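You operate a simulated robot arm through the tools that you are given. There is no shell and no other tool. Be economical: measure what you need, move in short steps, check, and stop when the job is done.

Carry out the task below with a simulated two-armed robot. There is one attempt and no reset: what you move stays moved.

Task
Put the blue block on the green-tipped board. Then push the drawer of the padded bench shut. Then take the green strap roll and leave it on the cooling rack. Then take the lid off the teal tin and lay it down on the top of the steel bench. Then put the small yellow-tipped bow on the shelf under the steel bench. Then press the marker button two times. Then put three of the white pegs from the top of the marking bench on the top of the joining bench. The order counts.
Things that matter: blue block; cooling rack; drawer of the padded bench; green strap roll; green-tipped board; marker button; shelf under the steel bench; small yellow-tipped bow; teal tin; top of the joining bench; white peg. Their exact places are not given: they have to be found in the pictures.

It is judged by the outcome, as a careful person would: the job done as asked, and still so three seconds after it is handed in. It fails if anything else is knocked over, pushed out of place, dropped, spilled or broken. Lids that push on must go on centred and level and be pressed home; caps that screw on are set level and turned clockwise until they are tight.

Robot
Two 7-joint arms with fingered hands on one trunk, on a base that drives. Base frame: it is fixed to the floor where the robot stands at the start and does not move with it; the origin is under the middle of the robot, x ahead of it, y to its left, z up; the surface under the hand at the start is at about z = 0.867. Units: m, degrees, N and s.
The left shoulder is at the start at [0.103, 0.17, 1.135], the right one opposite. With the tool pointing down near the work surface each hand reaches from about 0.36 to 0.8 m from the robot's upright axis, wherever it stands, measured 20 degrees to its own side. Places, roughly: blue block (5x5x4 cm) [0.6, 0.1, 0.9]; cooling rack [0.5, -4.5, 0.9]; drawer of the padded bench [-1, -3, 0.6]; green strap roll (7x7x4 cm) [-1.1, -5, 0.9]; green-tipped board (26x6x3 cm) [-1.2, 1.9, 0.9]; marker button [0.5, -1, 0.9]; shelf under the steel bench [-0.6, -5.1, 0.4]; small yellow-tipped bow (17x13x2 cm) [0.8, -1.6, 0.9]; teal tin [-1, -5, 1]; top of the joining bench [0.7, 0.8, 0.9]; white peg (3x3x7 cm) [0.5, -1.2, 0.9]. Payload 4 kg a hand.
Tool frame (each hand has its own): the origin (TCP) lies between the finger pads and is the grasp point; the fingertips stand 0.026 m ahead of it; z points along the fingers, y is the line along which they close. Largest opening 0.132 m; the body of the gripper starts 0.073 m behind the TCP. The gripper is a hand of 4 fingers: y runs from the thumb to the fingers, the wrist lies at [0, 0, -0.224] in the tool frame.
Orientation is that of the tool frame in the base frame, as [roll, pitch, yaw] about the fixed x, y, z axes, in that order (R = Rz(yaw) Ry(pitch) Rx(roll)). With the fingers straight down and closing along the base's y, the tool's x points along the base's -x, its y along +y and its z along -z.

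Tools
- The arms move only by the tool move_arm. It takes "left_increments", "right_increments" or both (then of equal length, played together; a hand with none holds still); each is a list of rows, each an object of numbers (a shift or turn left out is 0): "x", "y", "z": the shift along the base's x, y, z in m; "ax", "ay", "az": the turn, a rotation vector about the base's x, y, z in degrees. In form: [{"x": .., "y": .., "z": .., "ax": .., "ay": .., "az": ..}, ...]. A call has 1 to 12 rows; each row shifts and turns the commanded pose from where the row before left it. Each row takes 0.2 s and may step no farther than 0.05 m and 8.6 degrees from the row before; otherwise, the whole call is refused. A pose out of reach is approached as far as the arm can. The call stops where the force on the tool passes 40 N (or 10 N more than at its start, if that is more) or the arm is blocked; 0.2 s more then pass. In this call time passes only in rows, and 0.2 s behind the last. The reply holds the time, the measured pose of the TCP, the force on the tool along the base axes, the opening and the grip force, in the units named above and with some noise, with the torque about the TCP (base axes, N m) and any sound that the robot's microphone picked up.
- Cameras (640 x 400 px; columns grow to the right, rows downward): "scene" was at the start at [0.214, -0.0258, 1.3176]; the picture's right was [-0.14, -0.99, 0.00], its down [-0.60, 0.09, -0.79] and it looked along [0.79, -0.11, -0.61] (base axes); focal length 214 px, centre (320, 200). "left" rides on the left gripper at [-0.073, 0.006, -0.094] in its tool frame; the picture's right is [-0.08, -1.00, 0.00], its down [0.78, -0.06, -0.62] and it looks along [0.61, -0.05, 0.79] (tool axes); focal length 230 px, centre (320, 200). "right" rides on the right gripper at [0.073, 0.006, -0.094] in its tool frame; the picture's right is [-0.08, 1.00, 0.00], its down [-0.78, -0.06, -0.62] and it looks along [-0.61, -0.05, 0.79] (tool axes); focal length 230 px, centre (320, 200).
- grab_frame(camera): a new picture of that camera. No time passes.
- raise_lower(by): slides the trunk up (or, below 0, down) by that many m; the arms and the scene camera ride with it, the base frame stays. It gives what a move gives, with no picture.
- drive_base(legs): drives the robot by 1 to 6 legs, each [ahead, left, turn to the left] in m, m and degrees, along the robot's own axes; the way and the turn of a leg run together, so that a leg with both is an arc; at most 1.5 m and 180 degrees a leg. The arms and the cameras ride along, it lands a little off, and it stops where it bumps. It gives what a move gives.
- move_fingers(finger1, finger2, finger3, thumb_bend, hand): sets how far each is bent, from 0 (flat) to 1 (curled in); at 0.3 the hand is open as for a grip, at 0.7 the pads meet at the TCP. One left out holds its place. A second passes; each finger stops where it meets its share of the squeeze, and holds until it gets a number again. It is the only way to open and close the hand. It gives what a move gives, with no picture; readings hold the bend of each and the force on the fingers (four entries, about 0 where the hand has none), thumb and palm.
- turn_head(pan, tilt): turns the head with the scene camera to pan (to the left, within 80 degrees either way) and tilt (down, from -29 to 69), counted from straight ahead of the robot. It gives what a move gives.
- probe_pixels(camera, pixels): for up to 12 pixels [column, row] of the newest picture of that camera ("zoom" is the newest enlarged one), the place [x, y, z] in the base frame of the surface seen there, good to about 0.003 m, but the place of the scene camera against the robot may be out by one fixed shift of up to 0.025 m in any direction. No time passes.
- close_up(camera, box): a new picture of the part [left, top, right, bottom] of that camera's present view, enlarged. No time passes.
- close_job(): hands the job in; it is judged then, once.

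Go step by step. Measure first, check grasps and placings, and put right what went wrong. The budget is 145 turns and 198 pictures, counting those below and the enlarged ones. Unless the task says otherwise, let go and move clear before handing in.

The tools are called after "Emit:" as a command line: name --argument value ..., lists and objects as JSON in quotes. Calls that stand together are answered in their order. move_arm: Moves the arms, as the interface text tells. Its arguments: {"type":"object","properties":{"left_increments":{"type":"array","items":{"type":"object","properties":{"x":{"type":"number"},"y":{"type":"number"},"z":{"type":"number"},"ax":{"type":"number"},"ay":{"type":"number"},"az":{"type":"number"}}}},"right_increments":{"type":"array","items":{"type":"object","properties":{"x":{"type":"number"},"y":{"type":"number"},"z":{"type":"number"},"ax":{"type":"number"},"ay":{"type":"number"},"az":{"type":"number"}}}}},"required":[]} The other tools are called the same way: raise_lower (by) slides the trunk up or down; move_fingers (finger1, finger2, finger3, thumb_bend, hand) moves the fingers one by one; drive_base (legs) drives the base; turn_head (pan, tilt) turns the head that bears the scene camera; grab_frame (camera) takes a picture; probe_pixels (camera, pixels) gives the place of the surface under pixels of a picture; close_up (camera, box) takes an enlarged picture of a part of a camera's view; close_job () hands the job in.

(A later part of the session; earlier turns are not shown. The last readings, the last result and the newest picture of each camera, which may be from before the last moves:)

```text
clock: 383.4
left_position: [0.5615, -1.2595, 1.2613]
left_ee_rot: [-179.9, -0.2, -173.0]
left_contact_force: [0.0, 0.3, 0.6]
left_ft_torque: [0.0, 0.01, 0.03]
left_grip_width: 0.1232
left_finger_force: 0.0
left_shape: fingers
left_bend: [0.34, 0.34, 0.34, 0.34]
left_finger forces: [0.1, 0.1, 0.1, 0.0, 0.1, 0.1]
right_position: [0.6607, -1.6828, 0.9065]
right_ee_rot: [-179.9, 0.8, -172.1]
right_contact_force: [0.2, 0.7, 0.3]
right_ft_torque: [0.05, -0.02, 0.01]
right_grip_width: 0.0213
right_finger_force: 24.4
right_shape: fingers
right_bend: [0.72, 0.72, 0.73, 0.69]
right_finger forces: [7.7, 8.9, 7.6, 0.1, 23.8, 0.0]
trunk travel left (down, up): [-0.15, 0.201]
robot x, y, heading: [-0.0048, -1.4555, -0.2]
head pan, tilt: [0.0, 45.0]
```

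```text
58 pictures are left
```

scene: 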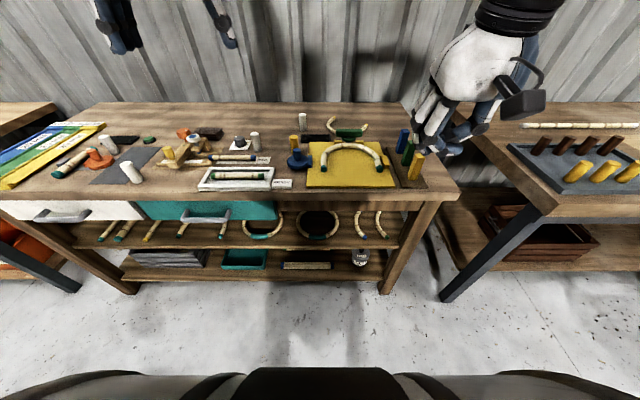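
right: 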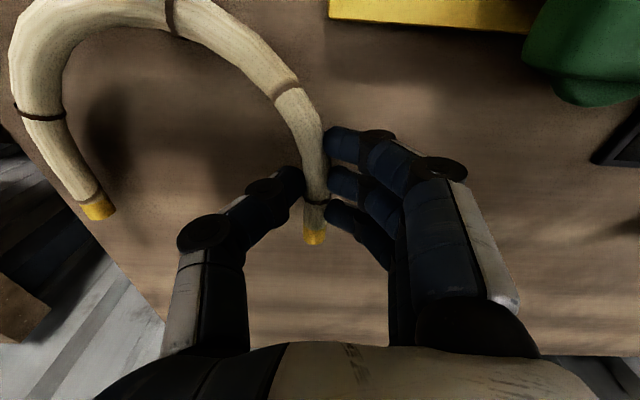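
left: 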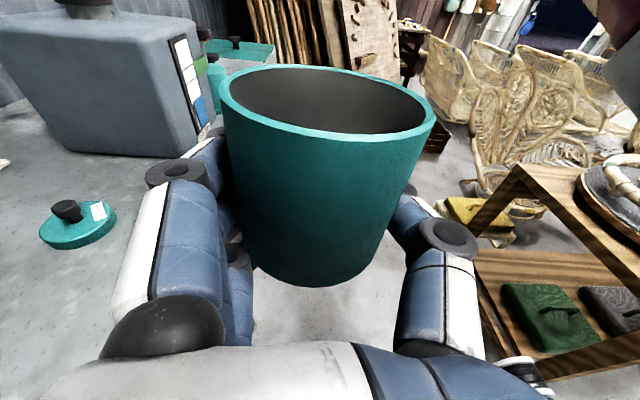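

The grip is stable (24 N, no creep over 2 s). I lift and retract slowly while also bringing the left hand back, then check.

Emit:
move_arm --right_increments '[{"z": 0.03}, {"z": 0.035}, {"z": 0.035}, {"z": 0.035}, {"z": 0.035}, {"z": 0.03}, {"x": -0.03}, {"x": -0.03}, {"x": -0.03}, {"x": -0.03}, {"x": -0.03}, {"x": -0.01}]' --left_increments '[{"z": -0.015}, {"z": -0.015}, {"z": -0.015}, {"z": -0.015, "az": -8}, {"az": -8}, {"az": -8, "x": -0.015}, {"az": -8, "x": -0.02}, {"az": -8, "x": -0.02}, {"az": -8, "x": -0.02}, {"az": -8, "x": -0.02}, {"az": -8, "x": -0.02}, {"az": -8, "x": -0.02}]'

Emit:
grab_frame --camera "right"

```text
clock: 386.0
left_position: [0.5416, -1.2051, 1.2053]
left_ee_rot: [-178.7, 3.8, 116.4]
left_contact_force: [-0.7, 0.2, 1.1]
left_ft_torque: [-0.04, 0.02, -0.02]
left_grip_width: 0.1235
left_finger_force: 0.1
left_shape: fingers
left_bend: [0.34, 0.34, 0.34, 0.34]
left_finger forces: [0.0, 0.1, 0.0, 0.1, 0.1, 0.0]
left hand out of reach, approached as far as the arm can: row 6, 7, 8, 9, 10, 11, 12
right_position: [0.501, -1.6822, 1.1081]
right_ee_rot: [-179.8, 0.8, -172.1]
right_contact_force: [-0.9, 0.0, 0.3]
right_ft_torque: [0.01, -0.01, -0.04]
right_grip_width: 0.0212
right_finger_force: 24.6
right_shape: fingers
right_bend: [0.72, 0.72, 0.73, 0.69]
right_finger forces: [7.6, 8.8, 7.9, 0.1, 24.0, 0.1]
trunk travel left (down, up): [-0.15, 0.201]
robot x, y, heading: [-0.0, -1.4544, 0.1]
head pan, tilt: [0.0, 45.0]
```

```text
57 pictures are left
```

right: 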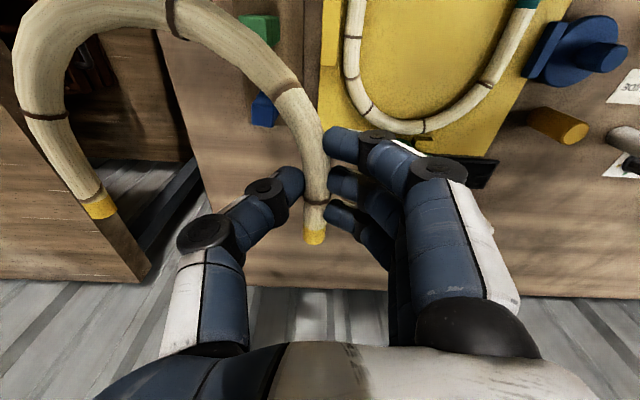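

The bow is stable in the grip. I now turn the right hand 95° so that the bow points forward, and try to draw the left hand back.

Emit:
move_arm --right_increments '[{"az": 8}, {"az": 8}, {"az": 8}, {"az": 8}, {"az": 8}, {"az": 8}, {"az": 8}, {"az": 8}, {"az": 8}, {"az": 8}, {"az": 8}, {"az": 7}]' --left_increments '[{"az": 8, "z": -0.02}, {"az": 8, "z": -0.02}, {"az": 8, "z": -0.02}, {"az": 8, "z": -0.02}, {"az": 8, "z": -0.02}, {"az": 8}, {"az": 8, "x": -0.02}, {"x": -0.02}, {"x": -0.02}, {"x": -0.02}, {"x": -0.02}, {"x": -0.02}]'

Emit:
grab_frame --camera "scene"

```text
clock: 388.6
left_position: [0.4931, -1.178, 1.0719]
left_ee_rot: [-176.0, 0.8, 172.3]
left_contact_force: [-0.4, -0.3, 0.4]
left_ft_torque: [0.0, 0.02, -0.03]
left_grip_width: 0.1232
left_finger_force: 0.0
left_shape: fingers
left_bend: [0.34, 0.34, 0.34, 0.34]
left_finger forces: [0.0, 0.0, 0.0, 0.0, 0.0, 0.0]
left hand out of reach, approached as far as the arm can: row 8, 9, 10, 11, 12
right_position: [0.5011, -1.6807, 1.1078]
right_ee_rot: [-179.8, 0.6, -77.1]
right_contact_force: [-0.2, 0.3, 0.1]
right_ft_torque: [0.01, 0.03, -0.02]
right_grip_width: 0.0208
right_finger_force: 24.0
right_shape: fingers
right_bend: [0.72, 0.72, 0.73, 0.69]
right_finger forces: [8.0, 8.6, 7.8, 0.1, 23.9, 0.1]
trunk travel left (down, up): [-0.15, 0.201]
robot x, y, heading: [-0.0027, -1.4545, 0.1]
head pan, tilt: [0.0, 45.0]
```

```text
56 pictures are left
```

scene: 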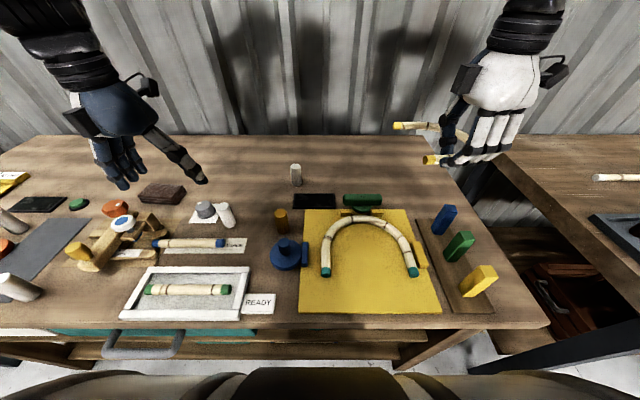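

The bow is held with the mass forward of the hand. I drive to the steel bench's right bay, lower the trunk and the hand well before the bench, and look.

Emit:
drive_base --legs '[[-0.36, 0, 0], [0, 0, -90], [1.4, 0, 0], [1.25, 0, 0], [0, -0.3, 0]]'

Emit:
raise_lower --by -0.14

Emit:
move_arm --right_increments '[{"z": -0.045}, {"z": -0.045}, {"z": -0.045}, {"z": -0.045}, {"z": -0.045}, {"z": -0.045}, {"z": -0.045}, {"z": -0.045}, {"z": -0.045}, {"z": -0.045}, {"z": -0.04}]'

Emit:
turn_head --pan -10 --tilt 60

Emit:
grab_frame --camera "scene"

Emit:
grab_frame --camera "right"

```text
clock: 409.9
left_position: [-0.3562, -4.577, 1.0695]
left_ee_rot: [-176.1, 0.3, 82.8]
left_contact_force: [0.7, -1.0, 0.6]
left_ft_torque: [0.01, 0.0, 0.04]
left_grip_width: 0.1233
left_finger_force: 0.1
left_shape: fingers
left_bend: [0.34, 0.34, 0.34, 0.34]
left_finger forces: [0.0, 0.0, 0.0, 0.1, 0.1, 0.0]
right_position: [-0.8614, -4.5871, 1.1074]
right_ee_rot: [-180.0, 0.8, -166.9]
right_contact_force: [0.2, -0.8, -0.7]
right_ft_torque: [-0.01, 0.0, 0.01]
right_grip_width: 0.0209
right_finger_force: 22.5
right_shape: fingers
right_bend: [0.72, 0.72, 0.73, 0.69]
right_finger forces: [7.5, 8.0, 7.5, 0.0, 22.7, 0.0]
trunk travel left (down, up): [-0.15, 0.201]
robot x, y, heading: [-0.6354, -4.0802, -89.8]
head pan, tilt: [0.0, 45.0]
```

```text
clock: 411.6
left_position: [-0.3489, -4.6086, 0.767]
left_ee_rot: [-170.3, -23.4, 83.8]
left_contact_force: [-0.2, 0.3, 1.2]
left_ft_torque: [-0.06, 0.06, -0.01]
left_grip_width: 0.1234
left_finger_force: 0.0
left_shape: fingers
left_bend: [0.34, 0.34, 0.34, 0.34]
left_finger forces: [0.1, 0.0, 0.0, 0.0, 0.0, 0.0]
right_position: [-0.8624, -4.5859, 0.9682]
right_ee_rot: [-179.8, 0.7, -166.9]
right_contact_force: [-0.3, 0.2, -0.8]
right_ft_torque: [0.04, -0.06, -0.02]
right_grip_width: 0.021
right_finger_force: 23.2
right_shape: fingers
right_bend: [0.72, 0.72, 0.73, 0.69]
right_finger forces: [7.7, 7.8, 7.5, 0.0, 22.6, 0.0]
trunk travel left (down, up): [-0.01, 0.341]
robot x, y, heading: [-0.6394, -4.0847, -89.7]
head pan, tilt: [0.0, 45.0]
```

```text
clock: 414.0
left_position: [-0.349, -4.608, 0.7654]
left_ee_rot: [-170.2, -23.5, 83.6]
left_contact_force: [-0.2, -0.5, 0.4]
left_ft_torque: [-0.01, -0.05, 0.02]
left_grip_width: 0.1234
left_finger_force: 0.1
left_shape: fingers
left_bend: [0.34, 0.34, 0.34, 0.34]
left_finger forces: [0.0, 0.0, 0.0, 0.0, 0.0, 0.0]
right_position: [-0.8607, -4.5868, 0.4759]
right_ee_rot: [-179.9, 0.7, -166.9]
right_contact_force: [0.3, 0.7, -0.8]
right_ft_torque: [0.01, -0.02, 0.01]
right_grip_width: 0.0201
right_finger_force: 22.4
right_shape: fingers
right_bend: [0.72, 0.72, 0.73, 0.69]
right_finger forces: [7.5, 7.7, 7.6, 0.0, 22.3, 0.0]
trunk travel left (down, up): [-0.01, 0.341]
robot x, y, heading: [-0.6343, -4.0829, -89.6]
head pan, tilt: [0.0, 45.0]
```

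```text
clock: 414.8
left_position: [-0.3494, -4.6088, 0.7672]
left_ee_rot: [-170.2, -23.4, 83.7]
left_contact_force: [-0.4, -0.5, -0.4]
left_ft_torque: [-0.01, -0.02, 0.0]
left_grip_width: 0.1231
left_finger_force: 0.0
left_shape: fingers
left_bend: [0.34, 0.34, 0.34, 0.34]
left_finger forces: [0.0, 0.0, 0.0, 0.1, 0.0, 0.1]
right_position: [-0.8615, -4.5864, 0.477]
right_ee_rot: [-179.9, 0.9, -167.0]
right_contact_force: [-0.1, -0.2, 0.0]
right_ft_torque: [0.02, -0.02, 0.01]
right_grip_width: 0.0201
right_finger_force: 22.4
right_shape: fingers
right_bend: [0.72, 0.72, 0.73, 0.69]
right_finger forces: [7.5, 7.7, 7.6, 0.0, 22.4, 0.0]
trunk travel left (down, up): [-0.01, 0.341]
robot x, y, heading: [-0.6391, -4.0829, -89.7]
head pan, tilt: [-10.0, 60.0]
```

```text
55 pictures are left
```

scene: 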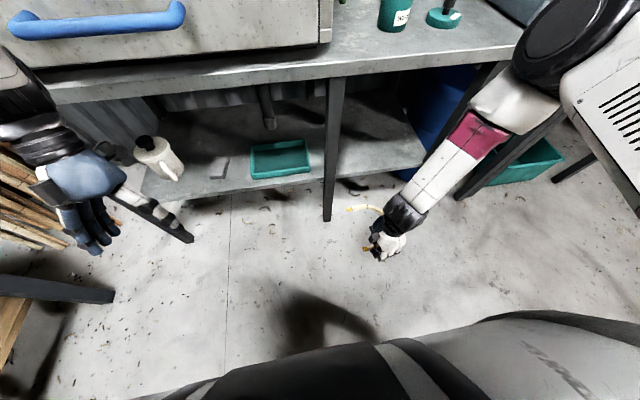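

```text
54 pictures are left
```

right: 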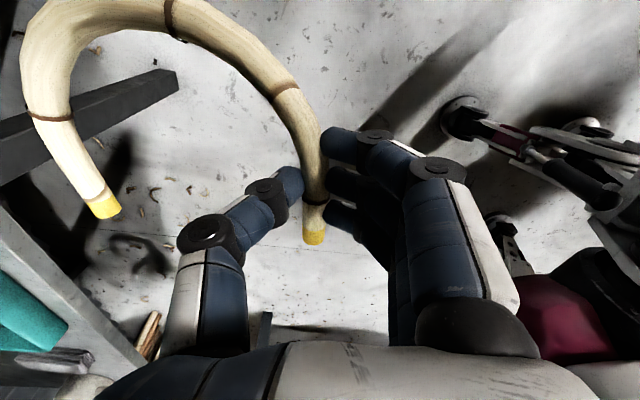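

The bow is still held (22 N). The right forearm leans outward, so I probe where the forearm and elbow are relative to the bench.

Emit:
probe_pixels --camera "scene" --pixels '[[400, 215], [430, 180], [475, 140], [510, 110], [530, 100], [560, 60], [600, 90], [350, 210], [368, 249], [380, 205], [375, 165], [420, 165]]'

```text
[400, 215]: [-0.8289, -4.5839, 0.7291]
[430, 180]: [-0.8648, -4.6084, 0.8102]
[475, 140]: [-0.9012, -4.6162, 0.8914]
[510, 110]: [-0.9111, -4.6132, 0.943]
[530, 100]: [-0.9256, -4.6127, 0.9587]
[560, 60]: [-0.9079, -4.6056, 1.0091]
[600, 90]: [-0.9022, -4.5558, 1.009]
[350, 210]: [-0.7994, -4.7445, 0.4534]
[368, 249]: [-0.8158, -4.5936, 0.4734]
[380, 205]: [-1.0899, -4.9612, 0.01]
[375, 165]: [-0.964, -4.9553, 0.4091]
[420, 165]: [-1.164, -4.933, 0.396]
```

The bow droops slightly and extends 15 cm forward. I test the forward tilt in this pose while moving the hand 10 cm forward, still clear of the bench.

Emit:
move_arm --right_increments '[{"ax": -7, "y": -0.02}, {"ax": -7, "y": -0.02}, {"ax": -6, "y": -0.02}, {"ax": -4, "y": -0.02}]'

Emit:
grab_frame --camera "scene"

Emit:
probe_pixels --camera "scene" --pixels '[[400, 200], [430, 170], [470, 130], [500, 105], [530, 90], [560, 60]]'

```text
clock: 415.8
left_position: [-0.3498, -4.6083, 0.7668]
left_ee_rot: [-170.4, -23.5, 83.8]
left_contact_force: [-1.2, 0.8, 0.0]
left_ft_torque: [-0.03, 0.02, 0.0]
left_grip_width: 0.1231
left_finger_force: 0.0
left_shape: fingers
left_bend: [0.34, 0.34, 0.34, 0.34]
left_finger forces: [0.0, 0.0, 0.0, 0.0, 0.1, 0.0]
right_position: [-0.8607, -4.6674, 0.4782]
right_ee_rot: [-156.4, -4.7, -167.7]
right_contact_force: [0.3, -0.3, -0.9]
right_ft_torque: [0.03, -0.01, 0.01]
right_grip_width: 0.0201
right_finger_force: 22.4
right_shape: fingers
right_bend: [0.72, 0.72, 0.73, 0.69]
right_finger forces: [7.4, 7.7, 7.8, 0.1, 22.5, 0.1]
trunk travel left (down, up): [-0.01, 0.341]
robot x, y, heading: [-0.634, -4.0825, -89.6]
head pan, tilt: [-10.0, 60.0]
```

```text
53 pictures are left
```

scene: 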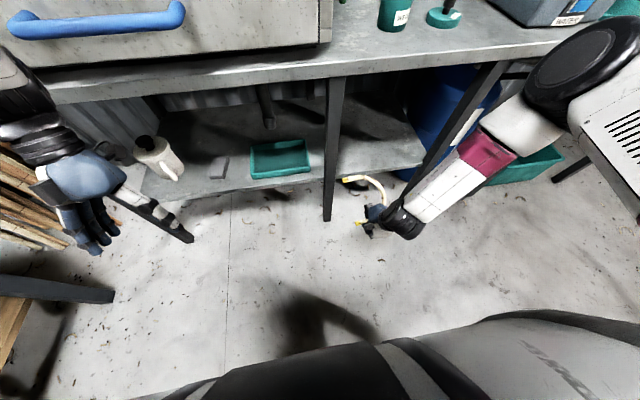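

```text
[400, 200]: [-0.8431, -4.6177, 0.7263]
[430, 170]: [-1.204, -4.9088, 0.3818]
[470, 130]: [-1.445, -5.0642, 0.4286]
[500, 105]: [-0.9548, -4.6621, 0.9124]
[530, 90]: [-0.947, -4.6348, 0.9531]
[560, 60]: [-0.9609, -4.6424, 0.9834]
```

The 24° tilt works. Stretching the arm further from a robot standing back should make the forearm slope and clear the bench edge, so I extend the hand 13 cm forward and 3 cm right and look again.

Emit:
move_arm --right_increments '[{"y": -0.03, "x": -0.008}, {"y": -0.03, "x": -0.008}, {"y": -0.03, "x": -0.008}, {"y": -0.03, "x": -0.006}, {"y": -0.02}]'

Emit:
grab_frame --camera "scene"

Emit:
probe_pixels --camera "scene" --pixels '[[410, 170], [430, 155], [450, 140], [470, 125], [490, 112], [510, 100], [530, 80], [350, 180], [385, 185], [372, 205]]'

```text
clock: 417.0
left_position: [-0.3497, -4.6093, 0.7672]
left_ee_rot: [-170.2, -23.6, 83.7]
left_contact_force: [1.2, -0.1, 0.4]
left_ft_torque: [0.0, -0.02, 0.02]
left_grip_width: 0.1234
left_finger_force: 0.0
left_shape: fingers
left_bend: [0.34, 0.34, 0.34, 0.34]
left_finger forces: [0.0, 0.0, 0.0, 0.1, 0.1, 0.1]
right_position: [-0.8907, -4.8076, 0.4783]
right_ee_rot: [-156.5, -4.7, -167.7]
right_contact_force: [-0.2, -0.3, -1.0]
right_ft_torque: [0.05, 0.0, 0.02]
right_grip_width: 0.0201
right_finger_force: 23.2
right_shape: fingers
right_bend: [0.72, 0.72, 0.73, 0.69]
right_finger forces: [7.5, 7.7, 7.8, 0.0, 22.4, 0.1]
trunk travel left (down, up): [-0.01, 0.341]
robot x, y, heading: [-0.6368, -4.0811, -89.8]
head pan, tilt: [-10.0, 60.0]
```

```text
52 pictures are left
```

scene: 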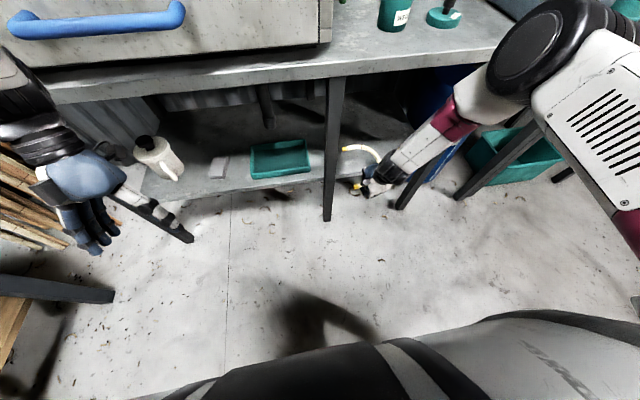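

```text
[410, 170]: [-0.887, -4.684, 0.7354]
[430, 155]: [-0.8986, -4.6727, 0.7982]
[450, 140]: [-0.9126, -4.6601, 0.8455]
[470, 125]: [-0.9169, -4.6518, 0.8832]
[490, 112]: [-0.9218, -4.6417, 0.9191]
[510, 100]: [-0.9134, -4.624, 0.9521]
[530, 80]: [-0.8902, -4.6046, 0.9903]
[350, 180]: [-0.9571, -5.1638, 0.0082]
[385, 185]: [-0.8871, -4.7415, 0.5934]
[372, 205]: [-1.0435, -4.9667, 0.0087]
```

Now the forearm slopes back (z 0.85 at y≈-4.66), leaving about 15 cm to the bench edge. I drive 0.115 m forward so the bow comes over the shelf, and look.

Emit:
drive_base --legs '[[0.115, 0, 0]]'

Emit:
grab_frame --camera "right"

Emit:
close_up --camera "scene" --box '[300, 60, 540, 240]'

Emit:
probe_pixels --camera "right" --pixels '[[310, 235], [318, 200], [305, 120], [100, 205], [60, 130], [170, 20], [150, 200], [240, 120], [30, 260]]'

```text
clock: 418.2
left_position: [-0.3479, -4.7065, 0.767]
left_ee_rot: [-169.4, -24.2, 84.5]
left_contact_force: [1.1, 0.4, -0.1]
left_ft_torque: [-0.01, 0.01, -0.01]
left_grip_width: 0.1235
left_finger_force: 0.0
left_shape: fingers
left_bend: [0.34, 0.34, 0.34, 0.34]
left_finger forces: [0.0, 0.1, 0.0, 0.0, 0.0, 0.0]
right_position: [-0.8886, -4.9151, 0.4775]
right_ee_rot: [-156.3, -4.5, -167.7]
right_contact_force: [0.4, -0.1, -0.5]
right_ft_torque: [0.02, -0.02, 0.01]
right_grip_width: 0.0202
right_finger_force: 22.6
right_shape: fingers
right_bend: [0.72, 0.72, 0.73, 0.69]
right_finger forces: [7.5, 7.8, 7.9, 0.0, 22.5, 0.1]
trunk travel left (down, up): [-0.01, 0.341]
robot x, y, heading: [-0.6384, -4.1883, -89.5]
head pan, tilt: [-10.0, 60.0]
stopped in leg 1: the robot was blocked; the commanded pose is now the measured one
```

```text
51 pictures are left
```

right: 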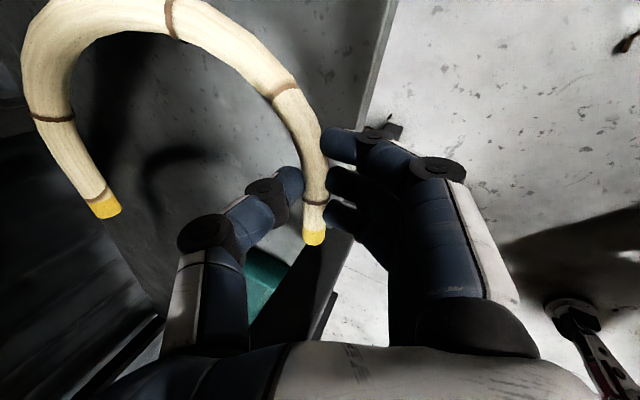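

```text
2.22 times, centred on (420, 150) of scene
```

zoom: 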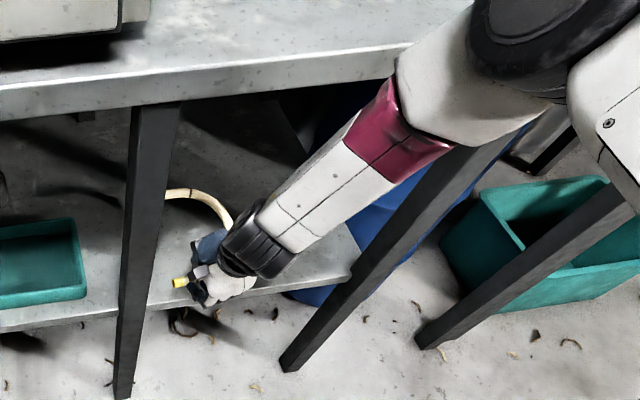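

```text
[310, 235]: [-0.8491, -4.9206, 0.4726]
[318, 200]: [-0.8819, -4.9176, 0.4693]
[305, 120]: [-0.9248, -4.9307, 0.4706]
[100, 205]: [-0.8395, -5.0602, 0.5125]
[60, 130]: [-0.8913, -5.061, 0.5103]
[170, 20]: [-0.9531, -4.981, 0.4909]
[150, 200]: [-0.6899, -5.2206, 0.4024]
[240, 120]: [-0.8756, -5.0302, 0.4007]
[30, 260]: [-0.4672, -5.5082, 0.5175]
```

The bow is over the shelf: near leg at y≈-4.92, far leg at -5.06, centre of mass well inside, shelf surface z 0.401. I lower it gently until contact.

Emit:
move_arm --right_increments '[{"y": 0.003, "z": -0.01}, {"z": -0.012}, {"z": -0.012}, {"z": -0.01}, {"z": -0.005}, {"z": -0.003}, {"z": -0.003}]'

Emit:
grab_frame --camera "right"

Emit:
probe_pixels --camera "right" --pixels '[[310, 235], [318, 200], [305, 120], [100, 205], [60, 130]]'

```text
clock: 419.8
left_position: [-0.3473, -4.7077, 0.7664]
left_ee_rot: [-169.5, -24.2, 84.4]
left_contact_force: [0.2, 0.2, 0.2]
left_ft_torque: [-0.02, 0.0, 0.0]
left_grip_width: 0.1232
left_finger_force: 0.1
left_shape: fingers
left_bend: [0.34, 0.34, 0.34, 0.34]
left_finger forces: [0.0, 0.1, 0.1, 0.1, 0.0, 0.0]
right_position: [-0.8895, -4.911, 0.4245]
right_ee_rot: [-156.2, -4.6, -167.6]
right_contact_force: [0.4, 1.1, 4.3]
right_ft_torque: [0.03, -0.1, 0.03]
right_grip_width: 0.0203
right_finger_force: 24.6
right_shape: fingers
right_bend: [0.72, 0.72, 0.74, 0.69]
right_finger forces: [7.5, 8.4, 8.9, 0.1, 23.7, 0.0]
trunk travel left (down, up): [-0.01, 0.341]
robot x, y, heading: [-0.6327, -4.1897, -89.1]
head pan, tilt: [-10.0, 60.0]
```

```text
49 pictures are left
```

right: 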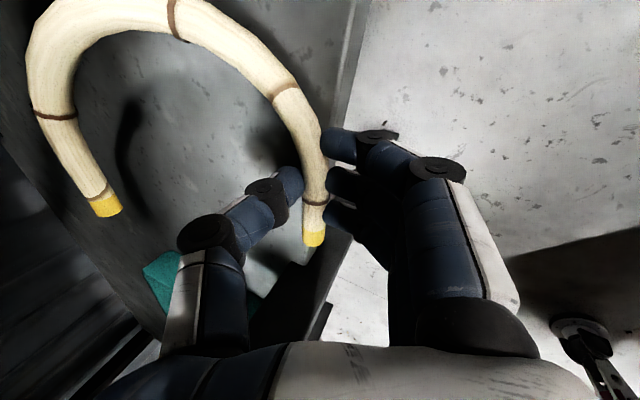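

```text
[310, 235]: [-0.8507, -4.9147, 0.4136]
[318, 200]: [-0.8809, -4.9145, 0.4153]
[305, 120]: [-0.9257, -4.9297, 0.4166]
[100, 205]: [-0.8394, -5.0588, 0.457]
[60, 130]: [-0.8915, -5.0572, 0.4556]
```

Contact is made with the near leg right at the shelf's front edge. I try to slide it 1.5 cm further in, then open gradually and withdraw.

Emit:
move_arm --right_increments '[{"z": 0.003, "y": -0.005}, {"y": -0.006}, {"y": -0.006}, {"z": -0.003}]'

Emit:
move_fingers --hand "right" --finger1 0.69 --finger2 0.69 --finger3 0.7 --thumb_bend 0.67

Emit:
move_fingers --hand "right" --finger1 0.58 --finger2 0.58 --finger3 0.58 --thumb_bend 0.58

Emit:
grab_frame --camera "right"

Emit:
move_arm --right_increments '[{"z": 0.015}, {"z": 0.02}, {"z": 0.02}, {"z": 0.01, "y": 0.02}, {"y": 0.03}, {"y": 0.04}, {"y": 0.04}, {"y": 0.04}]'

Emit:
close_up --camera "scene" --box '[300, 60, 540, 240]'

```text
clock: 420.8
left_position: [-0.3473, -4.706, 0.767]
left_ee_rot: [-169.5, -24.2, 84.2]
left_contact_force: [-0.6, -0.1, 0.2]
left_ft_torque: [0.01, 0.03, 0.01]
left_grip_width: 0.1232
left_finger_force: 0.0
left_shape: fingers
left_bend: [0.34, 0.34, 0.34, 0.34]
left_finger forces: [0.0, 0.0, 0.1, 0.0, 0.0, 0.0]
right_position: [-0.8896, -4.9294, 0.4253]
right_ee_rot: [-156.2, -4.7, -167.6]
right_contact_force: [-1.3, 2.4, 8.9]
right_ft_torque: [0.1, -0.02, 0.0]
right_grip_width: 0.0202
right_finger_force: 28.9
right_shape: fingers
right_bend: [0.72, 0.73, 0.74, 0.68]
right_finger forces: [7.2, 18.1, 8.7, 0.1, 24.8, 0.0]
trunk travel left (down, up): [-0.01, 0.341]
robot x, y, heading: [-0.6361, -4.1888, -89.6]
head pan, tilt: [-10.0, 60.0]
```

```text
clock: 421.8
left_position: [-0.3482, -4.7065, 0.767]
left_ee_rot: [-169.4, -24.1, 84.3]
left_contact_force: [0.7, -0.5, -0.1]
left_ft_torque: [0.02, -0.01, -0.01]
left_grip_width: 0.1231
left_finger_force: 0.0
left_shape: fingers
left_bend: [0.34, 0.34, 0.34, 0.34]
left_finger forces: [0.0, 0.1, 0.0, 0.0, 0.1, 0.0]
right_position: [-0.8887, -4.9286, 0.4246]
right_ee_rot: [-156.3, -4.7, -167.6]
right_contact_force: [-2.0, 5.8, 20.4]
right_ft_torque: [0.11, -0.13, 0.0]
right_grip_width: 0.0229
right_finger_force: 15.6
right_shape: fingers
right_bend: [0.7, 0.71, 0.72, 0.65]
right_finger forces: [4.2, 13.3, 7.7, 0.0, 6.0, 0.1]
trunk travel left (down, up): [-0.01, 0.341]
robot x, y, heading: [-0.6335, -4.1909, -89.8]
head pan, tilt: [-10.0, 60.0]
```

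```text
clock: 422.8
left_position: [-0.3478, -4.7082, 0.7669]
left_ee_rot: [-169.5, -24.1, 84.3]
left_contact_force: [0.1, 0.6, 0.4]
left_ft_torque: [0.03, 0.0, -0.02]
left_grip_width: 0.1232
left_finger_force: 0.1
left_shape: fingers
left_bend: [0.34, 0.34, 0.34, 0.34]
left_finger forces: [0.0, 0.0, 0.0, 0.0, 0.0, 0.1]
right_position: [-0.8886, -4.9309, 0.4254]
right_ee_rot: [-156.1, -4.7, -167.6]
right_contact_force: [0.2, -9.1, 24.2]
right_ft_torque: [-0.23, -0.11, 0.01]
right_grip_width: 0.0318
right_finger_force: 12.4
right_shape: fingers
right_bend: [0.71, 0.73, 0.73, 0.57]
right_finger forces: [7.7, 7.9, 8.7, 0.0, 0.1, 0.0]
trunk travel left (down, up): [-0.01, 0.341]
robot x, y, heading: [-0.6356, -4.1908, -89.6]
head pan, tilt: [-10.0, 60.0]
```

```text
48 pictures are left
```

right: 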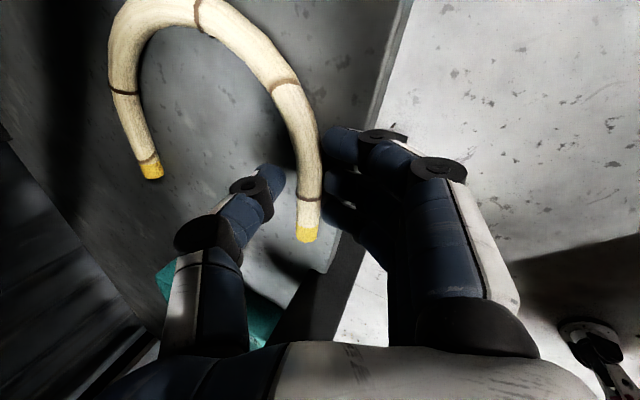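

```text
clock: 424.6
left_position: [-0.3478, -4.707, 0.7659]
left_ee_rot: [-169.5, -24.2, 84.3]
left_contact_force: [-0.2, 0.0, 0.3]
left_ft_torque: [0.02, -0.02, -0.01]
left_grip_width: 0.1234
left_finger_force: 0.0
left_shape: fingers
left_bend: [0.34, 0.34, 0.34, 0.34]
left_finger forces: [0.0, 0.0, 0.1, 0.0, 0.0, 0.0]
right_position: [-0.8887, -4.7583, 0.488]
right_ee_rot: [-156.2, -4.7, -167.6]
right_contact_force: [0.1, 0.0, -0.3]
right_ft_torque: [0.03, -0.02, -0.03]
right_grip_width: 0.0478
right_finger_force: 0.1
right_shape: fingers
right_bend: [0.57, 0.57, 0.57, 0.57]
right_finger forces: [0.0, 0.0, 0.1, 0.1, 0.0, 0.1]
trunk travel left (down, up): [-0.01, 0.341]
robot x, y, heading: [-0.6369, -4.1906, -89.5]
head pan, tilt: [-10.0, 60.0]
```

```text
2.22 times, centred on (420, 150) of scene
```

zoom: 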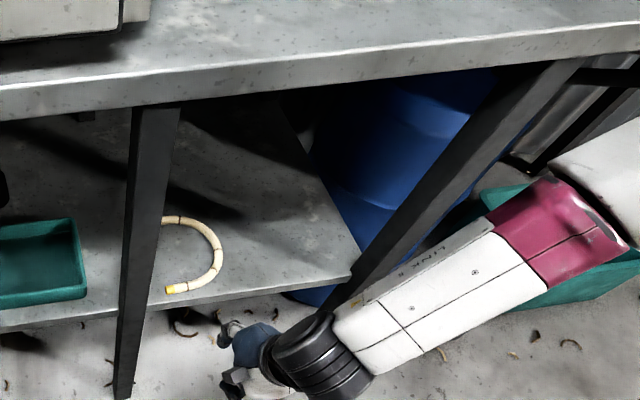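

The bow lies flat on the shelf. I raise the hand and trunk, and drive to the marking bench for the button.

Emit:
move_arm --right_increments '[{"y": 0.04, "ax": 8}, {"y": 0.04, "ax": 8}, {"y": 0.03, "ax": 8}, {"z": 0.045}, {"z": 0.045}, {"z": 0.045}, {"z": 0.045}, {"z": 0.045}, {"z": 0.045}, {"z": 0.045}, {"z": 0.045}, {"z": 0.045}]' --left_increments '[{}, {}, {}, {"z": 0.03}, {"z": 0.03}, {"z": 0.03}, {"z": 0.03}, {"z": 0.03}, {"z": 0.03}, {"z": 0.03}, {"z": 0.03}, {"z": 0.03}]'

Emit:
raise_lower --by 0.14

Emit:
drive_base --legs '[[0, 0.28, 0], [0, 0, 179], [1.5, 0, 0], [1.45, 0, 0], [0, 0, -90], [0.34, 0, 0]]'

Emit:
turn_head --pan 0 --tilt 45

Emit:
grab_frame --camera "scene"

```text
clock: 426.6
left_position: [-0.2978, -4.7372, 0.8862]
left_ee_rot: [-164.7, -25.0, 84.8]
left_contact_force: [-4.8, -1.9, -17.9]
left_ft_torque: [2.36, 0.08, -0.71]
left_grip_width: 0.1234
left_finger_force: 0.1
left_shape: fingers
left_bend: [0.34, 0.34, 0.34, 0.34]
left_finger forces: [0.0, 0.0, 0.1, 0.0, 0.1, 0.0]
left hand out of reach, approached as far as the arm can: row 4, 5, 6, 7, 8, 9
right_position: [-0.8872, -4.6553, 0.7245]
right_ee_rot: [180.0, 0.7, -166.8]
right_contact_force: [0.2, -0.9, 0.1]
right_ft_torque: [0.01, 0.0, 0.0]
right_grip_width: 0.0481
right_finger_force: 0.1
right_shape: fingers
right_bend: [0.57, 0.57, 0.57, 0.57]
right_finger forces: [0.1, 0.1, 0.1, 0.0, 0.0, 0.0]
right hand out of reach, approached as far as the arm can: row 8, 9
trunk travel left (down, up): [-0.01, 0.341]
robot x, y, heading: [-0.6378, -4.1912, -89.7]
head pan, tilt: [-10.0, 60.0]
stopped in row 9 (left hand): the force on the tool passed its limit at 99 N (the readings are from after the stop); the commanded pose is now the measured one
```

```text
clock: 426.9
left_position: [-0.2965, -4.735, 0.8873]
left_ee_rot: [-164.9, -25.5, 85.0]
left_contact_force: [3.9, -3.2, -18.1]
left_ft_torque: [2.43, 0.63, 0.26]
left_grip_width: 0.1233
left_finger_force: 0.1
left_shape: fingers
left_bend: [0.34, 0.34, 0.34, 0.34]
left_finger forces: [0.0, 0.0, 0.0, 0.0, 0.0, 0.0]
right_position: [-0.8879, -4.6564, 0.7281]
right_ee_rot: [-180.0, 0.8, -166.7]
right_contact_force: [-0.8, 0.4, -0.1]
right_ft_torque: [0.04, 0.01, 0.0]
right_grip_width: 0.0483
right_finger_force: 0.2
right_shape: fingers
right_bend: [0.57, 0.57, 0.57, 0.57]
right_finger forces: [0.0, 0.1, 0.0, 0.1, 0.0, 0.0]
trunk travel left (down, up): [-0.013, 0.339]
robot x, y, heading: [-0.6341, -4.1884, -89.6]
head pan, tilt: [-10.0, 60.0]
stopped: the force on the tool passed its limit at 48 N (the readings are from after the stop); the commanded pose is now the measured one
```

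```text
clock: 433.0
left_position: [0.2842, -4.1658, 0.8967]
left_ee_rot: [-165.7, -24.7, 144.8]
left_contact_force: [5.4, -1.5, 28.5]
left_ft_torque: [0.79, -0.64, -0.25]
left_grip_width: 0.0827
left_finger_force: 14.5
left_shape: fingers
left_bend: [0.8, 0.72, 0.34, 0.34]
left_finger forces: [7.6, 21.3, 0.1, 0.1, 0.1, 0.0]
right_position: [-0.0891, -4.6359, 0.7307]
right_ee_rot: [-179.6, 0.4, -107.2]
right_contact_force: [0.1, -0.1, -0.1]
right_ft_torque: [0.02, -0.02, -0.01]
right_grip_width: 0.0477
right_finger_force: 0.1
right_shape: fingers
right_bend: [0.57, 0.57, 0.57, 0.57]
right_finger forces: [0.0, 0.1, 0.1, 0.1, 0.0, 0.1]
trunk travel left (down, up): [-0.013, 0.339]
robot x, y, heading: [-0.3594, -4.1851, -30.4]
head pan, tilt: [-10.0, 60.0]
stopped in leg 2: the force on the tool passed its limit at 64 N (the readings are from after the stop); the commanded pose is now the measured one
```

```text
clock: 433.8
left_position: [0.284, -4.1647, 0.8955]
left_ee_rot: [-165.6, -24.8, 144.6]
left_contact_force: [6.5, 3.5, 43.1]
left_ft_torque: [1.41, -0.95, -0.16]
left_grip_width: 0.0836
left_finger_force: 21.3
left_shape: fingers
left_bend: [0.81, 0.73, 0.34, 0.34]
left_finger forces: [12.5, 30.6, 0.0, 0.0, 0.0, 0.0]
right_position: [-0.0894, -4.6361, 0.7307]
right_ee_rot: [-179.7, 0.4, -107.2]
right_contact_force: [0.2, -0.1, -0.8]
right_ft_torque: [-0.04, -0.01, 0.02]
right_grip_width: 0.0485
right_finger_force: 0.0
right_shape: fingers
right_bend: [0.57, 0.57, 0.57, 0.57]
right_finger forces: [0.0, 0.0, 0.1, 0.0, 0.1, 0.0]
trunk travel left (down, up): [-0.013, 0.339]
robot x, y, heading: [-0.3609, -4.1818, -30.2]
head pan, tilt: [0.0, 45.0]
```

```text
46 pictures are left
```

scene: 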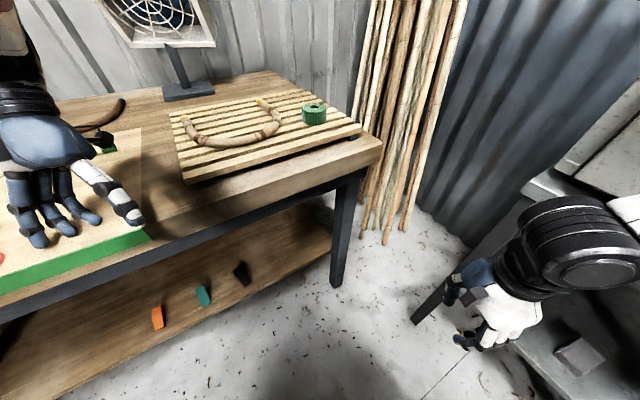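

The left hand had caught at the steel bench and now presses on the bending bench's board (43 N). Raising the trunk will lift it off, so I do that at once and look.

Emit:
raise_lower --by 0.15

Emit:
turn_head --pan 20 --tilt 45

Emit:
grab_frame --camera "scene"

Emit:
turn_head --pan -60 --tilt 35

Emit:
grab_frame --camera "scene"

```text
clock: 435.5
left_position: [0.2827, -4.1704, 1.0439]
left_ee_rot: [-165.7, -25.1, 144.6]
left_contact_force: [0.6, -0.3, -0.5]
left_ft_torque: [-0.01, -0.02, 0.0]
left_grip_width: 0.1233
left_finger_force: 0.0
left_shape: fingers
left_bend: [0.34, 0.34, 0.34, 0.34]
left_finger forces: [0.1, 0.0, 0.0, 0.0, 0.0, 0.0]
right_position: [-0.0887, -4.6392, 0.8784]
right_ee_rot: [-180.0, 0.5, -107.2]
right_contact_force: [-0.3, 0.0, -0.3]
right_ft_torque: [0.02, -0.01, 0.0]
right_grip_width: 0.048
right_finger_force: 0.1
right_shape: fingers
right_bend: [0.57, 0.57, 0.57, 0.57]
right_finger forces: [0.0, 0.0, 0.0, 0.0, 0.0, 0.1]
trunk travel left (down, up): [-0.163, 0.189]
robot x, y, heading: [-0.3579, -4.1851, -30.5]
head pan, tilt: [0.0, 45.0]
```

```text
clock: 436.3
left_position: [0.2822, -4.1701, 1.0445]
left_ee_rot: [-165.7, -25.0, 144.6]
left_contact_force: [0.7, -0.2, 0.7]
left_ft_torque: [0.02, -0.04, 0.0]
left_grip_width: 0.1232
left_finger_force: 0.2
left_shape: fingers
left_bend: [0.34, 0.34, 0.34, 0.34]
left_finger forces: [0.0, 0.0, 0.0, 0.0, 0.1, 0.1]
right_position: [-0.0895, -4.6378, 0.8785]
right_ee_rot: [-179.7, 0.6, -107.3]
right_contact_force: [-0.3, 0.0, -0.4]
right_ft_torque: [0.02, 0.02, 0.01]
right_grip_width: 0.048
right_finger_force: 0.1
right_shape: fingers
right_bend: [0.57, 0.57, 0.57, 0.57]
right_finger forces: [0.0, 0.0, 0.0, 0.0, 0.1, 0.0]
trunk travel left (down, up): [-0.163, 0.189]
robot x, y, heading: [-0.3644, -4.1851, -31.0]
head pan, tilt: [20.0, 45.0]
```

```text
45 pictures are left
```

scene: 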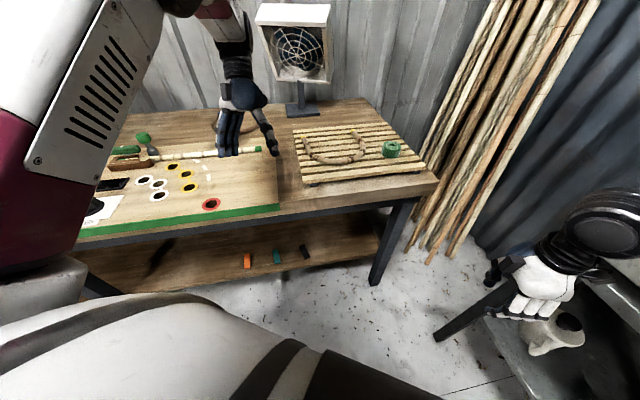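

```text
clock: 437.9
left_position: [0.283, -4.1697, 1.0449]
left_ee_rot: [-165.7, -25.0, 144.5]
left_contact_force: [-0.3, 0.4, 0.6]
left_ft_torque: [-0.01, -0.02, 0.0]
left_grip_width: 0.1231
left_finger_force: 0.1
left_shape: fingers
left_bend: [0.34, 0.34, 0.34, 0.34]
left_finger forces: [0.0, 0.0, 0.0, 0.1, 0.0, 0.0]
right_position: [-0.0899, -4.6392, 0.8789]
right_ee_rot: [-179.7, 0.6, -107.3]
right_contact_force: [-0.7, 0.8, -0.1]
right_ft_torque: [0.01, -0.02, -0.02]
right_grip_width: 0.048
right_finger_force: 0.1
right_shape: fingers
right_bend: [0.57, 0.57, 0.57, 0.57]
right_finger forces: [0.0, 0.0, 0.0, 0.1, 0.1, 0.0]
trunk travel left (down, up): [-0.163, 0.189]
robot x, y, heading: [-0.3615, -4.1833, -30.6]
head pan, tilt: [-60.0, 35.0]
```

```text
44 pictures are left
```

scene: 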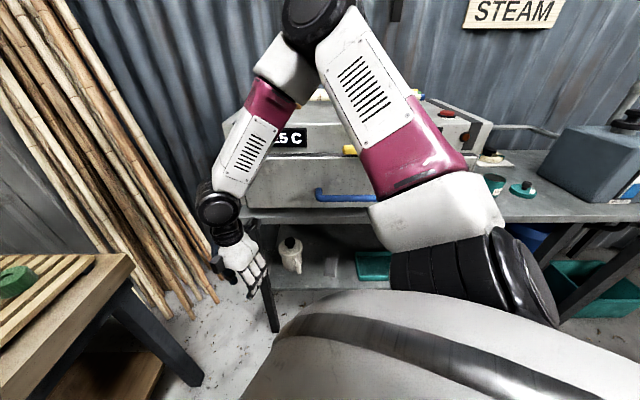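

Nothing was disturbed on either bench. I raise the right hand, step back a little, and continue to the marking bench.

Emit:
move_arm --right_increments '[{"z": 0.045}, {"z": 0.045}, {"z": 0.045}, {"z": 0.045}, {"z": 0.04}]' --left_increments '[{"z": 0.03}, {"z": 0.03}, {"z": 0.03}, {"z": 0.03}, {"z": 0.03}]'

Emit:
drive_base --legs '[[-0.12, 0, 0], [0, 0, 120.6], [1.5, 0, 0], [1.42, 0, 0], [0, 0, -90], [0.35, 0, 0]]'

Emit:
turn_head --pan 0 --tilt 45

Emit:
grab_frame --camera "scene"

```text
clock: 439.1
left_position: [0.2839, -4.1698, 1.1956]
left_ee_rot: [-165.8, -24.9, 144.6]
left_contact_force: [0.7, -0.8, 0.2]
left_ft_torque: [-0.01, 0.0, 0.06]
left_grip_width: 0.1233
left_finger_force: 0.1
left_shape: fingers
left_bend: [0.34, 0.34, 0.34, 0.34]
left_finger forces: [0.1, 0.0, 0.1, 0.0, 0.0, 0.0]
right_position: [-0.0899, -4.6393, 1.0993]
right_ee_rot: [-179.7, 0.7, -107.3]
right_contact_force: [-0.7, 0.4, -0.5]
right_ft_torque: [-0.02, 0.01, 0.0]
right_grip_width: 0.048
right_finger_force: 0.0
right_shape: fingers
right_bend: [0.57, 0.57, 0.57, 0.57]
right_finger forces: [0.0, 0.1, 0.0, 0.0, 0.1, 0.1]
trunk travel left (down, up): [-0.163, 0.189]
robot x, y, heading: [-0.3599, -4.1885, -30.7]
head pan, tilt: [-60.0, 35.0]
```

```text
clock: 464.7
left_position: [0.4311, -0.8568, 1.1942]
left_ee_rot: [-165.7, -24.9, 175.2]
left_contact_force: [0.1, 0.1, 0.0]
left_ft_torque: [-0.01, 0.01, 0.02]
left_grip_width: 0.1232
left_finger_force: 0.0
left_shape: fingers
left_bend: [0.34, 0.34, 0.34, 0.34]
left_finger forces: [0.1, 0.0, 0.0, 0.0, 0.0, 0.0]
right_position: [0.3505, -1.4523, 1.098]
right_ee_rot: [-179.7, 0.6, -76.5]
right_contact_force: [-0.7, -0.3, -0.1]
right_ft_torque: [0.03, 0.04, 0.04]
right_grip_width: 0.0479
right_finger_force: 0.0
right_shape: fingers
right_bend: [0.57, 0.57, 0.57, 0.57]
right_finger forces: [0.1, 0.0, 0.0, 0.0, 0.0, 0.0]
trunk travel left (down, up): [-0.163, 0.189]
robot x, y, heading: [-0.1128, -1.1982, -0.0]
head pan, tilt: [-60.0, 35.0]
```

```text
clock: 466.0
left_position: [0.4304, -0.8581, 1.1938]
left_ee_rot: [-165.7, -25.0, 175.2]
left_contact_force: [0.0, -0.1, 0.0]
left_ft_torque: [0.01, 0.01, -0.01]
left_grip_width: 0.123
left_finger_force: 0.0
left_shape: fingers
left_bend: [0.34, 0.34, 0.34, 0.34]
left_finger forces: [0.1, 0.1, 0.0, 0.1, 0.0, 0.0]
right_position: [0.3483, -1.4513, 1.0986]
right_ee_rot: [-179.7, 0.6, -76.4]
right_contact_force: [-0.7, 0.1, 0.3]
right_ft_torque: [0.0, -0.02, 0.0]
right_grip_width: 0.0483
right_finger_force: 0.1
right_shape: fingers
right_bend: [0.57, 0.57, 0.57, 0.57]
right_finger forces: [0.1, 0.0, 0.0, 0.0, 0.1, 0.0]
trunk travel left (down, up): [-0.163, 0.189]
robot x, y, heading: [-0.1212, -1.1944, 0.1]
head pan, tilt: [0.0, 45.0]
```

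```text
43 pictures are left
```

scene: 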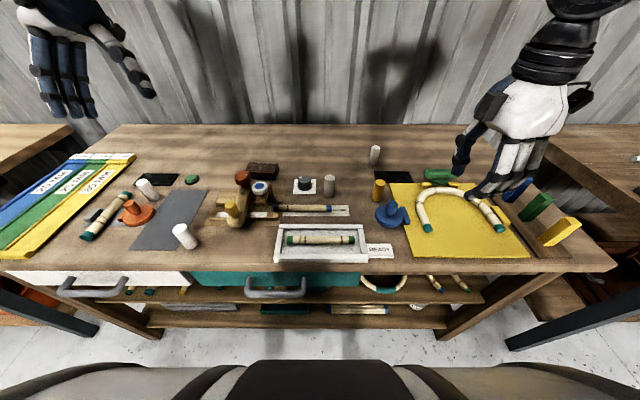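

I see white pegs at (146,188), (184,236), (329,185), (374,155) and a wooden device with a blue disc at (260,188). I enlarge to identify the marker button.

Emit:
close_up --camera "scene" --box '[120, 140, 400, 265]'

Emit:
probe_pixels --camera "zoom" --pixels '[[320, 108], [320, 95], [163, 92], [62, 105], [58, 125], [145, 208], [150, 235], [480, 95], [480, 115], [580, 25], [580, 45], [420, 95]]'

```text
2.29 times, centred on (260, 202) of scene
```

zoom: 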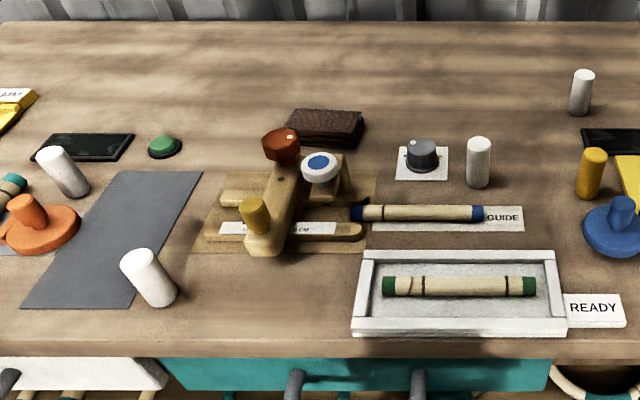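

```text
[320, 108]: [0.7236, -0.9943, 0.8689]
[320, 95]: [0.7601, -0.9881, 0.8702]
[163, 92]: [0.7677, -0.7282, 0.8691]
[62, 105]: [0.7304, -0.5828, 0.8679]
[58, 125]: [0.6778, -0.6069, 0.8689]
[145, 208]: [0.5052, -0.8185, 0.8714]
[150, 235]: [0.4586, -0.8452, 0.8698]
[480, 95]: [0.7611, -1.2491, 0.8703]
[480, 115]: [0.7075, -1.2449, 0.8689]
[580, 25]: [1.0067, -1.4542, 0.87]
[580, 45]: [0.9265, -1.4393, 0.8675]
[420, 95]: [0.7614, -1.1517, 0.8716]
```

The blue-and-white disc on the wooden jig (zoom (320,165)) is near [0.5,-1], so it is the marker button. I probe it and the pegs at the right pixels.

Emit:
probe_pixels --camera "zoom" --pixels '[[320, 162], [305, 165], [335, 165], [320, 180], [282, 140], [256, 210], [60, 155], [145, 258], [160, 290], [478, 143], [478, 180], [580, 75]]'

Emit:
move_fingers --hand "right" --finger1 0.7 --finger2 0.7 --finger3 0.7 --thumb_bend 0.7

Emit:
move_arm --right_increments '[{"az": -8, "y": 0.04, "x": 0.015}, {"az": -8, "y": 0.04, "x": 0.015}, {"az": -8, "y": 0.04, "x": 0.015}, {"az": -8, "y": 0.04, "x": 0.015}, {"az": -8, "y": 0.04, "x": 0.015}, {"az": -8, "y": 0.04, "x": 0.015}, {"az": -8, "y": 0.04, "x": 0.015}, {"az": -8, "y": 0.04, "x": 0.015}, {"az": -8, "y": 0.03, "x": 0.015}, {"az": -8, "y": 0.03, "x": 0.015}, {"az": -8, "y": 0.03, "x": 0.015}]'

Emit:
grab_frame --camera "right"

```text
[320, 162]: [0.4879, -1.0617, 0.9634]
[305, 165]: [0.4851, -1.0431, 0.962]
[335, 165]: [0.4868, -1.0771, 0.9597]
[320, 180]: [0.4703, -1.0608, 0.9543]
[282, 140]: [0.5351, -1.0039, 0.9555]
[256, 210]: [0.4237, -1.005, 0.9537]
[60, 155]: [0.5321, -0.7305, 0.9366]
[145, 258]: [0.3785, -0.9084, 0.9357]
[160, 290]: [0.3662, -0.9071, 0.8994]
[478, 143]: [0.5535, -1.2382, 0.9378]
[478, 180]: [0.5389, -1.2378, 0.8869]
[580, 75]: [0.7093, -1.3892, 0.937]
```

```text
clock: 467.0
left_position: [0.4304, -0.8567, 1.195]
left_ee_rot: [-165.7, -25.0, 175.3]
left_contact_force: [0.1, -0.4, 0.7]
left_ft_torque: [-0.01, 0.0, 0.02]
left_grip_width: 0.1231
left_finger_force: 0.1
left_shape: fingers
left_bend: [0.34, 0.34, 0.34, 0.34]
left_finger forces: [0.1, 0.1, 0.0, 0.0, 0.0, 0.0]
right_position: [0.3503, -1.4515, 1.0988]
right_ee_rot: [-179.7, 0.6, -76.6]
right_contact_force: [0.3, 0.0, 0.8]
right_ft_torque: [0.0, -0.03, -0.02]
right_grip_width: 0.0146
right_finger_force: 0.1
right_shape: fingers
right_bend: [0.7, 0.7, 0.7, 0.7]
right_finger forces: [0.0, 0.1, 0.0, 0.0, 0.0, 0.0]
trunk travel left (down, up): [-0.163, 0.189]
robot x, y, heading: [-0.1167, -1.1999, 0.3]
head pan, tilt: [0.0, 45.0]
```

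```text
clock: 469.6
left_position: [0.4316, -0.8566, 1.1943]
left_ee_rot: [-165.7, -25.0, 175.4]
left_contact_force: [0.3, 0.1, 0.4]
left_ft_torque: [0.0, 0.0, 0.0]
left_grip_width: 0.1229
left_finger_force: 0.0
left_shape: fingers
left_bend: [0.34, 0.34, 0.34, 0.34]
left_finger forces: [0.0, 0.1, 0.1, 0.0, 0.1, 0.1]
right_position: [0.5355, -1.1276, 1.1087]
right_ee_rot: [178.3, 1.1, -163.1]
right_contact_force: [0.0, 0.5, 0.3]
right_ft_torque: [0.04, -0.01, 0.01]
right_grip_width: 0.014
right_finger_force: 0.0
right_shape: fingers
right_bend: [0.7, 0.7, 0.7, 0.7]
right_finger forces: [0.0, 0.0, 0.0, 0.1, 0.1, 0.0]
right hand out of reach, approached as far as the arm can: row 11
trunk travel left (down, up): [-0.163, 0.189]
robot x, y, heading: [-0.117, -1.2005, 0.1]
head pan, tilt: [0.0, 45.0]
stopped in row 11 (right hand): the arm was blocked; the commanded pose is now the measured one
```

```text
41 pictures are left
```

right: 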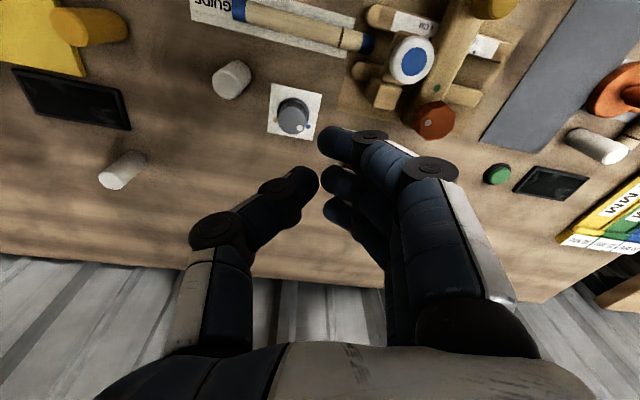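

The button shows at (410,58) in the right camera. I probe it and the pegs there.

Emit:
probe_pixels --camera "right" --pixels '[[410, 58], [400, 55], [420, 62], [412, 75], [236, 70], [228, 85], [125, 165], [110, 180], [590, 140], [605, 150], [435, 120], [490, 5]]'

```text
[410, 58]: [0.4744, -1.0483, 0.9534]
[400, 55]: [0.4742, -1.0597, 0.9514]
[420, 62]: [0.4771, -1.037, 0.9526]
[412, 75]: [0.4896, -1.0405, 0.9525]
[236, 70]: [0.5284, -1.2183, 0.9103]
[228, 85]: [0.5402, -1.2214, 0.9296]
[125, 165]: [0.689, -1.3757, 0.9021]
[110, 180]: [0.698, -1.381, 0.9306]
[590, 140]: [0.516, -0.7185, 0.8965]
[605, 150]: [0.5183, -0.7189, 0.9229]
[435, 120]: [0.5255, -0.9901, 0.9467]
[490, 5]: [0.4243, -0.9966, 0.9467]
```

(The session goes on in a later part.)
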